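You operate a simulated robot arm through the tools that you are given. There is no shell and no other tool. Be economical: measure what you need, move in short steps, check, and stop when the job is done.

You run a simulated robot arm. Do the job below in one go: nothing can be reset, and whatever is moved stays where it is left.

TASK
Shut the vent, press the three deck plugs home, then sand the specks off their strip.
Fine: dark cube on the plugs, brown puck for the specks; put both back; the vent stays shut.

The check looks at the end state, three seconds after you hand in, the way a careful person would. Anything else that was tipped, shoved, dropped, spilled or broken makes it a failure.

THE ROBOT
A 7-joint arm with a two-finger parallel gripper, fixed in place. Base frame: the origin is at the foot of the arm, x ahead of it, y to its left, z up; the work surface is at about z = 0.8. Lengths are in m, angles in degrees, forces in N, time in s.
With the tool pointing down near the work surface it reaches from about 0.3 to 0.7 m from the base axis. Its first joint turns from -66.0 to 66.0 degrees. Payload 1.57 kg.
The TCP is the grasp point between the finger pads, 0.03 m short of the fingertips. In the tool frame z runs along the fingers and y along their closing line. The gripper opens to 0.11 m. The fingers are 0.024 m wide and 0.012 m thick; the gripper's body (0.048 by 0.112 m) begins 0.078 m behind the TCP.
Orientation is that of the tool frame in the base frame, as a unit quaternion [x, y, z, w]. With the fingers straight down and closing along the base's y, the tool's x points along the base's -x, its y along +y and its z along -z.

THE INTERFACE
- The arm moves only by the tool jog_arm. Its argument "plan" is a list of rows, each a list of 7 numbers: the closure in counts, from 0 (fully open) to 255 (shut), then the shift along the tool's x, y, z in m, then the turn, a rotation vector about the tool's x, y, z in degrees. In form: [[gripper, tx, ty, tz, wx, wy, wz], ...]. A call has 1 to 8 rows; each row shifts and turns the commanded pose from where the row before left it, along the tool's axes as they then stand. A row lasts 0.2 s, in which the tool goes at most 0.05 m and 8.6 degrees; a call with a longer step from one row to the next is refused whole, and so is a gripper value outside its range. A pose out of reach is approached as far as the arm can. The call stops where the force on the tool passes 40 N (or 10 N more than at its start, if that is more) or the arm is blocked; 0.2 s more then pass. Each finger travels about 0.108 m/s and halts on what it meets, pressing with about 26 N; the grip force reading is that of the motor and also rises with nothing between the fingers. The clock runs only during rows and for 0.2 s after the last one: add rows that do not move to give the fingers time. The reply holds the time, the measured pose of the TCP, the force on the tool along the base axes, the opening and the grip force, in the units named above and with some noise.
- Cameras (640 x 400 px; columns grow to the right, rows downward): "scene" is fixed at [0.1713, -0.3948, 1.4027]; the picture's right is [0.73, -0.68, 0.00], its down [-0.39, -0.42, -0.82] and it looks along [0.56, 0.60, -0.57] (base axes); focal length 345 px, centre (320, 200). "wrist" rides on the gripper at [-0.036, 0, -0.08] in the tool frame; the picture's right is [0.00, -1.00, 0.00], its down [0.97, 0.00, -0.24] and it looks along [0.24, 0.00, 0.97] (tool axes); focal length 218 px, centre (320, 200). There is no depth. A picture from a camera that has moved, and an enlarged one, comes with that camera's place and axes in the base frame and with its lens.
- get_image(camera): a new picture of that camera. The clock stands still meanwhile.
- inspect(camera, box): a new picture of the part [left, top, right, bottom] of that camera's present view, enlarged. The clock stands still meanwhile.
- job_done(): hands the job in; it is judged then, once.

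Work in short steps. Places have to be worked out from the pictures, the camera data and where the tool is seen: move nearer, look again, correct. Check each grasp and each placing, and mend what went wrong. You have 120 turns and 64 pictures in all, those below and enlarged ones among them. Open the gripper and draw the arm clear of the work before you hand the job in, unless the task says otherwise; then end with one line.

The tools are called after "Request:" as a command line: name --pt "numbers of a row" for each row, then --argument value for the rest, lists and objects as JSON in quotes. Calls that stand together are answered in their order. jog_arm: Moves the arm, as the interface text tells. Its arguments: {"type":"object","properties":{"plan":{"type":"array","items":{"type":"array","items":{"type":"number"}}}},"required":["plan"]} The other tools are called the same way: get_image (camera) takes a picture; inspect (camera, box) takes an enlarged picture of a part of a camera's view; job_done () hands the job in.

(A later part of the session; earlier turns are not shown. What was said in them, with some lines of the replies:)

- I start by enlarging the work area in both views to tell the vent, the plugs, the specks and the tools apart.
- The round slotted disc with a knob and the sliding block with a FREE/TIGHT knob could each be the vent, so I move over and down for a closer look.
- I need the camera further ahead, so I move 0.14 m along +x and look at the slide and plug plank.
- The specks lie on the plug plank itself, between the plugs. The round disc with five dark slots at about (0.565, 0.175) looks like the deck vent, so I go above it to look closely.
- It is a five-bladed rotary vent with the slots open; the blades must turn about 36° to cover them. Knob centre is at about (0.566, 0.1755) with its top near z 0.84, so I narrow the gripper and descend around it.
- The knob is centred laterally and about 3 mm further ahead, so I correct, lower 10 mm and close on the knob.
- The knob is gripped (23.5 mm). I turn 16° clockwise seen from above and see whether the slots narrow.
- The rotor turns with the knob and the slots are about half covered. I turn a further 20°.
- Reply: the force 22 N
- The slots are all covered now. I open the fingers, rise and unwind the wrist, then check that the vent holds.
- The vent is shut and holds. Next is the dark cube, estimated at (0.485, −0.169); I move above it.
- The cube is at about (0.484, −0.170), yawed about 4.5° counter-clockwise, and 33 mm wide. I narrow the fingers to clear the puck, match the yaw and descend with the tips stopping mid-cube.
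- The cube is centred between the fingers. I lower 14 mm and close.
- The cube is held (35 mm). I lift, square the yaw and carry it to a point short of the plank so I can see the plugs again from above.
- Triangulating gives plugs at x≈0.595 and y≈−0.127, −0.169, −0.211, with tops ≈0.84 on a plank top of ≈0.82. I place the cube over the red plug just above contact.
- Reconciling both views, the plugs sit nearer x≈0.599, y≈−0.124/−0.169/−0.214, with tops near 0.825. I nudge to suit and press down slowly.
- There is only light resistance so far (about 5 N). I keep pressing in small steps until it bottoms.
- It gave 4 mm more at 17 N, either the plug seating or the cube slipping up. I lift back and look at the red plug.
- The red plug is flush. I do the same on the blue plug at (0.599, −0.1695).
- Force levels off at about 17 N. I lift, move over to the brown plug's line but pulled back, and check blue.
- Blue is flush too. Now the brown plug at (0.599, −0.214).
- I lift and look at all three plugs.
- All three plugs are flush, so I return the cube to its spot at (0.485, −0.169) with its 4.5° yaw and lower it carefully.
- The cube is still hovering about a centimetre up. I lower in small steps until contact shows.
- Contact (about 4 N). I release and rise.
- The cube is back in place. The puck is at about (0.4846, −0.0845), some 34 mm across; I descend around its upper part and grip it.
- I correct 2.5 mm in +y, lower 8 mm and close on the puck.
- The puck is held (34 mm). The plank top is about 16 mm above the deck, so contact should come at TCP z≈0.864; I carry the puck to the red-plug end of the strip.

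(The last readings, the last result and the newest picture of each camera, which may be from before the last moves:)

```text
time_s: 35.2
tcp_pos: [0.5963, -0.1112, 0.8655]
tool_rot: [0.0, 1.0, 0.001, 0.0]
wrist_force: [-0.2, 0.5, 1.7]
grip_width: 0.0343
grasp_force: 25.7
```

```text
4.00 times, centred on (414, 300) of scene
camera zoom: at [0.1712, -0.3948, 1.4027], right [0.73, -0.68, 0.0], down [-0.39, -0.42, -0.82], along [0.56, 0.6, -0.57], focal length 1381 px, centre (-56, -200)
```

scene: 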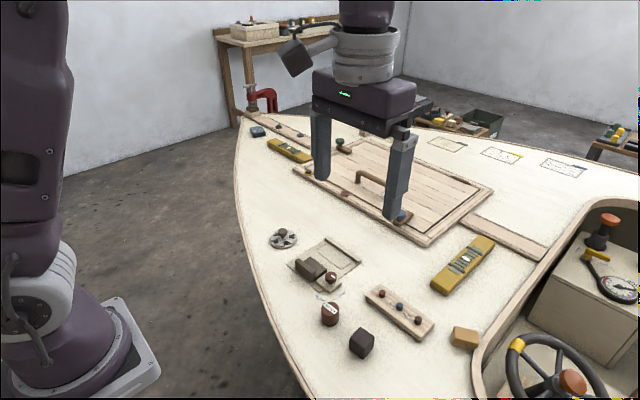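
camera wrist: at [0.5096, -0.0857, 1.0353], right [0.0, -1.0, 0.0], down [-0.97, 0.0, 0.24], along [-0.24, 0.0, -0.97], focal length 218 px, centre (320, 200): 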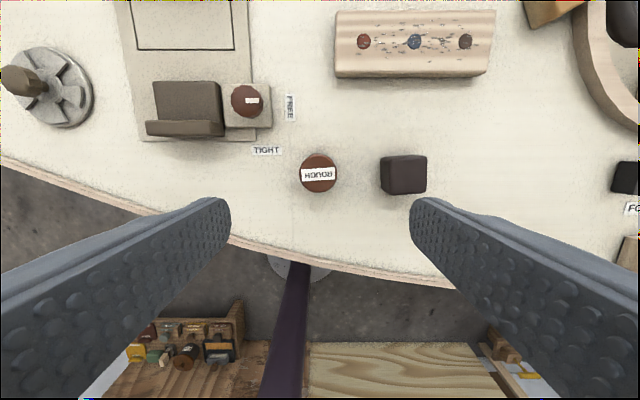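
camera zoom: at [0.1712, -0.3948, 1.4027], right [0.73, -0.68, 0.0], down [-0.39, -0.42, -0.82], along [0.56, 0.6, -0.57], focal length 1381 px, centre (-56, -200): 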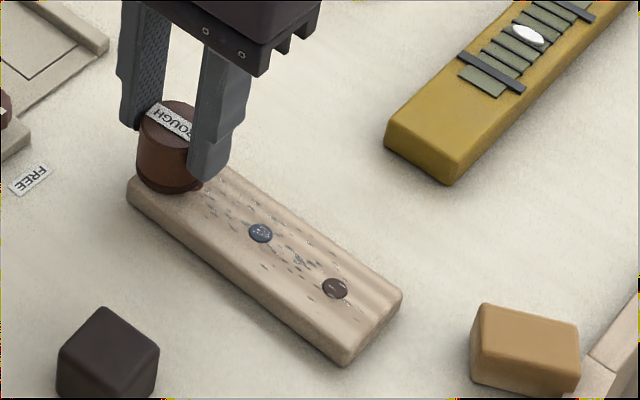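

Just touching. I add 1.5 mm of pressure and stroke along the strip to the far end.

Request:
jog_arm --pt "255 -0.002 0.002 0.0015 0 0 0" --pt "255 0 -0.02 0 0 0 0" --pt "255 0 -0.02 0 0 0 0" --pt "255 0 -0.02 0 0 0 0" --pt "255 0 -0.02 0 0 0 0" --pt "255 0 -0.02 0 0 0 0" --pt "255 0 -0.02 0 0 0 0"

Request:
inspect --camera "scene" --box '[350, 250, 478, 350]'

```text
time_s: 36.8
tcp_pos: [0.5987, -0.23, 0.8619]
tool_rot: [0.0, 1.0, 0.0, 0.0]
wrist_force: [-1.0, 3.0, 8.2]
grip_width: 0.034
grasp_force: 25.3
```

```text
4.00 times, centred on (414, 300) of scene
camera zoom: at [0.1711, -0.3947, 1.4028], right [0.73, -0.68, 0.0], down [-0.39, -0.42, -0.82], along [0.56, 0.6, -0.57], focal length 1381 px, centre (-56, -200)
```

zoom: 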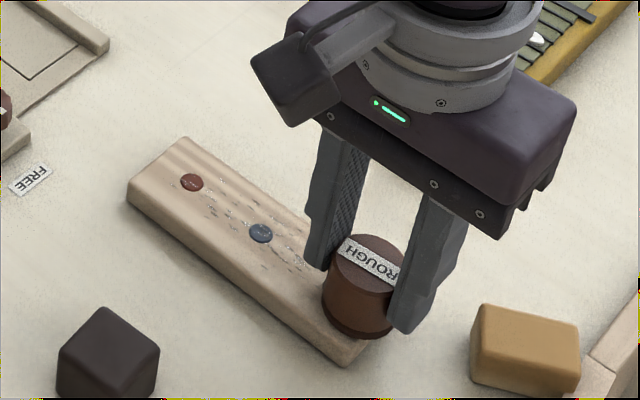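

It works: the specks look thinner. I stroke back, and then run the two side lanes.

Request:
jog_arm --pt "255 0 0.02 0 0 0 0" --pt "255 0 0.02 0 0 0 0" --pt "255 0 0.02 0 0 0 0" --pt "255 0 0.02 0 0 0 0" --pt "255 0 0.02 0 0 0 0" --pt "255 0 0.02 0 0 0 0" --pt "255 0.006 0 0 0 0 0" --pt "255 0.006 0 0 0 0 0"

Request:
jog_arm --pt "255 0 -0.02 0 0 0 0" --pt "255 0 -0.02 0 0 0 0" --pt "255 0 -0.02 0 0 0 0" --pt "255 0 -0.02 0 0 0 0" --pt "255 0 -0.02 0 0 0 0" --pt "255 0 -0.02 0 0 0 0"

Request:
jog_arm --pt "255 0 0.02 0 0 0 0" --pt "255 0 0.02 0 0 0 0" --pt "255 0 0.02 0 0 0 0" --pt "255 0 0.02 0 0 0 0" --pt "255 0 0.02 0 0 0 0" --pt "255 0 0.02 0 0 0 0"

Request:
jog_arm --pt "255 -0.012 0 0 0 0 0" --pt "255 -0.012 -0.01 0 0 0 0" --pt "255 0 -0.02 0 0 0 0" --pt "255 0 -0.02 0 0 0 0" --pt "255 0 -0.02 0 0 0 0" --pt "255 0 -0.02 0 0 0 0" --pt "255 0 -0.02 0 0 0 0" --pt "255 0 -0.01 0 0 0 0"

Request:
inspect --camera "scene" --box '[350, 250, 478, 350]'

```text
time_s: 38.6
tcp_pos: [0.5872, -0.1098, 0.862]
tool_rot: [0.0, 1.0, -0.001, 0.0]
wrist_force: [-0.3, 0.1, -1.2]
grip_width: 0.0343
grasp_force: 25.9
```

```text
time_s: 40.0
tcp_pos: [0.587, -0.2301, 0.864]
tool_rot: [0.0, 1.0, 0.0, 0.0]
wrist_force: [-0.4, -0.7, 0.3]
grip_width: 0.0341
grasp_force: 26.1
```

```text
time_s: 41.4
tcp_pos: [0.5868, -0.1061, 0.8652]
tool_rot: [0.0, 1.0, 0.0, 0.0]
wrist_force: [-1.8, 0.5, -0.8]
grip_width: 0.0343
grasp_force: 26.2
```

```text
time_s: 43.2
tcp_pos: [0.6109, -0.2273, 0.8625]
tool_rot: [0.0, 1.0, 0.0, 0.0]
wrist_force: [0.2, 0.2, -0.9]
grip_width: 0.0344
grasp_force: 26.1
```

```text
4.00 times, centred on (414, 300) of scene
camera zoom: at [0.1713, -0.3948, 1.4027], right [0.73, -0.68, 0.0], down [-0.39, -0.42, -0.82], along [0.56, 0.6, -0.57], focal length 1381 px, centre (-56, -200)
```

zoom: 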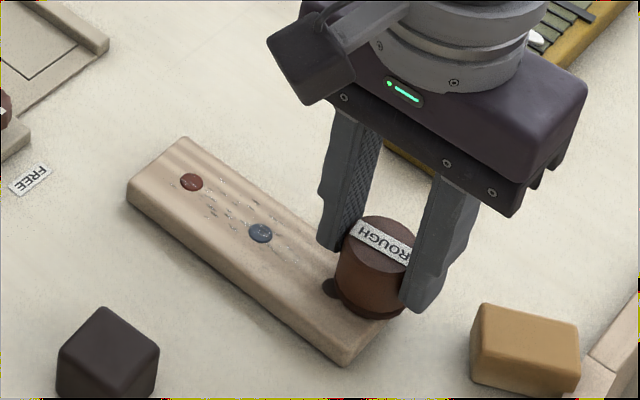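

The contact force dropped to zero in those strokes, so the puck has slid up in the grip. I lower until there is pressure again.

Request:
jog_arm --pt "255 0 0 0.0015 0 0 0" --pt "255 0 0 0.0015 0 0 0" --pt "255 0 0 0 0 0 0"

```text
time_s: 44.0
tcp_pos: [0.6124, -0.228, 0.8611]
tool_rot: [0.0, 1.0, 0.0, 0.001]
wrist_force: [-0.3, 3.8, 13.5]
grip_width: 0.0341
grasp_force: 26.0
```

Request:
jog_arm --pt "255 0 0.02 0 0 0 0" --pt "255 0 0.02 0 0 0 0" --pt "255 0 0.02 0 0 0 0" --pt "255 0 0.02 0 0 0 0" --pt "255 0 0.02 0 0 0 0" --pt "255 0 0.02 0 0 0 0"

Request:
jog_arm --pt "255 0.012 0 0.0005 0 0 0" --pt "255 0 -0.02 0 0 0 0" --pt "255 0 -0.02 0 0 0 0" --pt "255 0 -0.02 0 0 0 0"

Request:
jog_arm --pt "255 0 -0.02 0.0005 0 0 0" --pt "255 0 -0.02 0 0 0 0" --pt "255 0 -0.02 0 0 0 0"

Request:
inspect --camera "scene" --box '[350, 250, 478, 350]'

```text
time_s: 45.4
tcp_pos: [0.6105, -0.1094, 0.859]
tool_rot: [0.0, 1.0, 0.0, 0.0]
wrist_force: [0.4, -0.6, 0.7]
grip_width: 0.0341
grasp_force: 26.2
```

```text
time_s: 46.4
tcp_pos: [0.6001, -0.1689, 0.8606]
tool_rot: [-0.001, 1.0, 0.0, 0.0]
wrist_force: [-0.4, 5.1, 9.1]
grip_width: 0.0342
grasp_force: 25.9
```

```text
time_s: 47.2
tcp_pos: [0.5993, -0.2297, 0.8601]
tool_rot: [0.0, 1.0, 0.0, 0.001]
wrist_force: [-0.1, 5.7, 14.7]
grip_width: 0.0339
grasp_force: 25.7
```

```text
4.00 times, centred on (414, 300) of scene
camera zoom: at [0.171, -0.3946, 1.4028], right [0.73, -0.68, 0.0], down [-0.39, -0.42, -0.82], along [0.56, 0.6, -0.57], focal length 1381 px, centre (-56, -200)
```

zoom: 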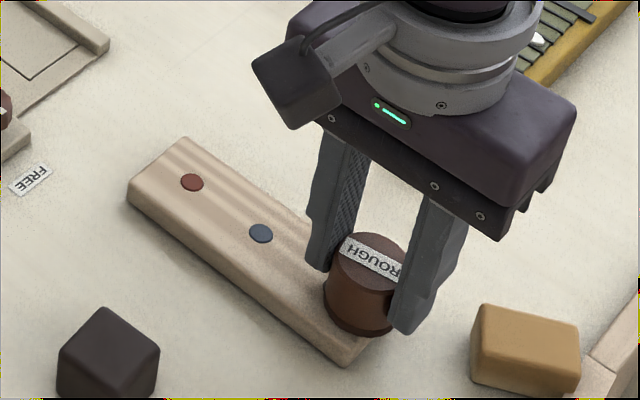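

The strip now looks clean in that view. I lift and pull back to inspect it from above.

Request:
jog_arm --pt "255 0 0 -0.03 0 0 0" --pt "255 0.02 0.02 -0.03 0 0 0" --pt "255 0.045 0.03 0 0 0 0" --pt "255 0 0.01 0 0 0 0"

Request:
inspect --camera "wrist" --box '[200, 50, 440, 200]'

```text
refused: row 3 steps farther than a row can; nothing moved
```

```text
2.67 times, centred on (320, 125) of wrist
camera zoom: at [0.6352, -0.2287, 0.9378], right [0.0, -1.0, 0.0], down [-0.97, 0.0, 0.24], along [-0.24, 0.0, -0.97], focal length 582 px, centre (320, 400)
```

zoom: 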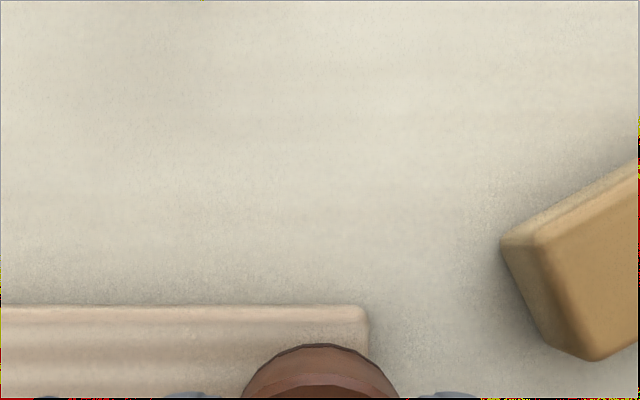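

One row was too long; I split it up.

Request:
jog_arm --pt "255 0 0 -0.03 0 0 0" --pt "255 0.02 0.02 -0.03 0 0 0" --pt "255 0.025 0.02 0 0 0 0" --pt "255 0.02 0.02 0 0 0 0" --pt "255 0 0 0 0 0 0"

Request:
inspect --camera "wrist" --box '[200, 50, 440, 200]'

```text
time_s: 48.4
tcp_pos: [0.5352, -0.1704, 0.9201]
tool_rot: [0.0, 1.0, 0.0, 0.0]
wrist_force: [0.9, 0.2, 0.0]
grip_width: 0.0341
grasp_force: 25.8
```

```text
2.67 times, centred on (320, 125) of wrist
camera zoom: at [0.5709, -0.1705, 0.9984], right [0.0, -1.0, 0.0], down [-0.97, 0.0, 0.24], along [-0.24, 0.0, -0.97], focal length 582 px, centre (320, 400)
```

zoom: 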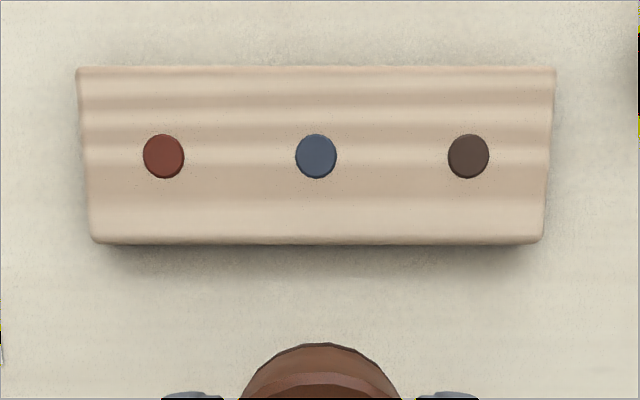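

It looks clean; I zoom further for residual specks.

Request:
inspect --camera "wrist" --box '[225, 70, 325, 145]'

Request:
inspect --camera "wrist" --box '[312, 70, 412, 145]'

```text
5.33 times, centred on (275, 108) of wrist
camera zoom: at [0.5709, -0.1705, 0.9984], right [0.0, -1.0, 0.0], down [-0.97, 0.0, 0.24], along [-0.24, 0.0, -0.97], focal length 1164 px, centre (560, 693)
```

zoom: 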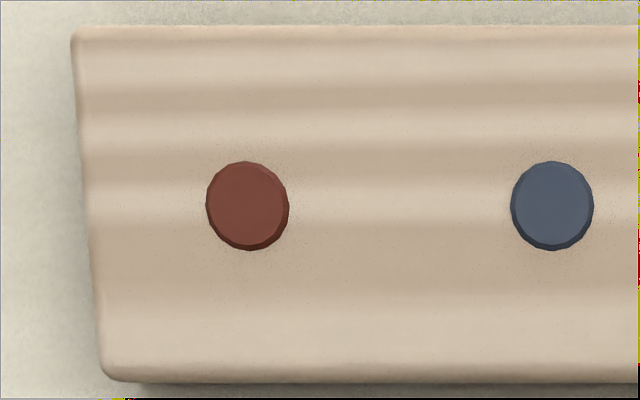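

```text
5.33 times, centred on (362, 108) of wrist
camera zoom: at [0.5709, -0.1705, 0.9984], right [0.0, -1.0, 0.0], down [-0.97, 0.0, 0.24], along [-0.24, 0.0, -0.97], focal length 1164 px, centre (96, 693)
```

zoom: 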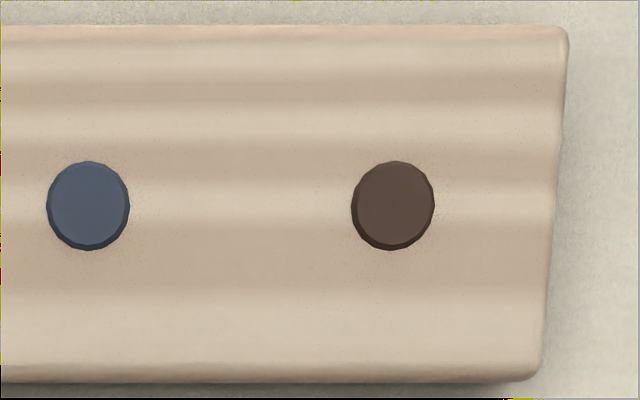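

The strip is clean and the plugs are flush. I return the puck to (0.485, −0.084); deck contact is expected near TCP z 0.844.

Request:
jog_arm --pt "255 0.01 0.04 0 0 0 0" --pt "255 0.02 0.04 0 0 0 0" --pt "255 0.0197 0.0062 0 0 0 0" --pt "255 0 0 0.03 0 0 0" --pt "255 0 0 0.03 0 0 0" --pt "255 0 0 0.01 0 0 0" --pt "255 0 0 0 0 0 0"

Request:
jog_arm --pt "255 0 0 0.003 0 0 0" --pt "255 0 0 0 0 0 0"

```text
time_s: 50.0
tcp_pos: [0.4847, -0.084, 0.8497]
tool_rot: [0.0, 1.0, 0.0, -0.001]
wrist_force: [-1.3, 0.4, 0.2]
grip_width: 0.0341
grasp_force: 26.3
```

```text
time_s: 50.6
tcp_pos: [0.4853, -0.0839, 0.8468]
tool_rot: [0.0, 1.0, 0.0, 0.0]
wrist_force: [0.3, 0.2, -1.2]
grip_width: 0.0338
grasp_force: 25.5
```

Request:
jog_arm --pt "255 0 0 0.002 0 0 0"

Request:
jog_arm --pt "255 0 0 0.001 0 0 0"

```text
time_s: 51.0
tcp_pos: [0.4863, -0.0837, 0.8445]
tool_rot: [0.0, 1.0, 0.0, 0.001]
wrist_force: [-0.1, 0.0, -0.4]
grip_width: 0.0337
grasp_force: 25.9
```

```text
time_s: 51.4
tcp_pos: [0.4844, -0.0831, 0.8435]
tool_rot: [0.0, 1.0, -0.001, 0.0]
wrist_force: [-0.7, 0.3, 3.1]
grip_width: 0.0339
grasp_force: 25.8
```

The puck touches down (3 N). I release, rise clear and back away to check everything.

Request:
jog_arm --pt "110 0 0 0 0 0 0" --pt "110 0 0 0 0 0 0" --pt "110 0 0 -0.03 0 0 0" --pt "110 0 0 -0.04 0 0 0" --pt "60 0 0 -0.04 0 0 0" --pt "0 0 0 -0.04 0 0 0" --pt "0 0 0 -0.04 0 0 0" --pt "0 0 0 -0.04 0 0 0"

Request:
get_image --camera "wrist"

Request:
get_image --camera "scene"

Request:
inspect --camera "wrist" --box '[120, 40, 440, 240]'

```text
time_s: 53.2
tcp_pos: [0.4845, -0.0812, 1.0734]
tool_rot: [0.0, 1.0, -0.001, -0.001]
wrist_force: [-0.1, -0.4, 0.3]
grip_width: 0.1101
grasp_force: 0.0
```

```text
16 pictures are left
camera wrist: at [0.5199, -0.0805, 1.1518], right [0.0, -1.0, 0.0], down [-0.97, 0.0, 0.24], along [-0.24, 0.0, -0.97], focal length 218 px, centre (320, 200)
```

wrist: 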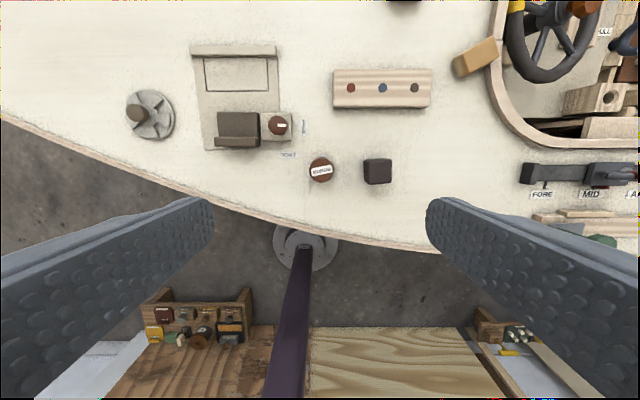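

```text
15 pictures are left
```

scene: 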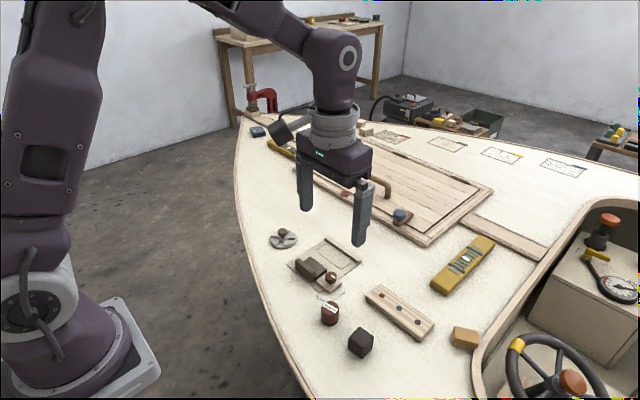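

```text
2.00 times, centred on (280, 140) of wrist
camera zoom: at [0.5199, -0.0805, 1.1518], right [0.0, -1.0, 0.0], down [-0.97, 0.0, 0.24], along [-0.24, 0.0, -0.97], focal length 436 px, centre (400, 320)
```

zoom: 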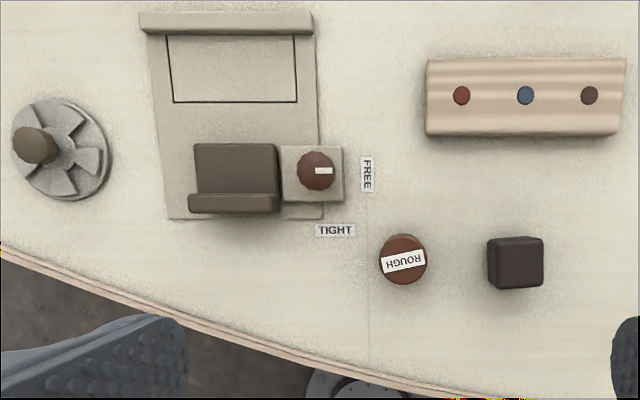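

The vent is shut, the plugs are flush, the strip is clean, the cube and puck are back on their spots, and the open gripper is well clear. I hand in.

Request:
job_done

```text
The job is handed in.
```

The vent is shut, the three plugs are pressed flush and the strip is sanded clean. The cube and puck are back in their places, with the puck turned slightly from how it stood.
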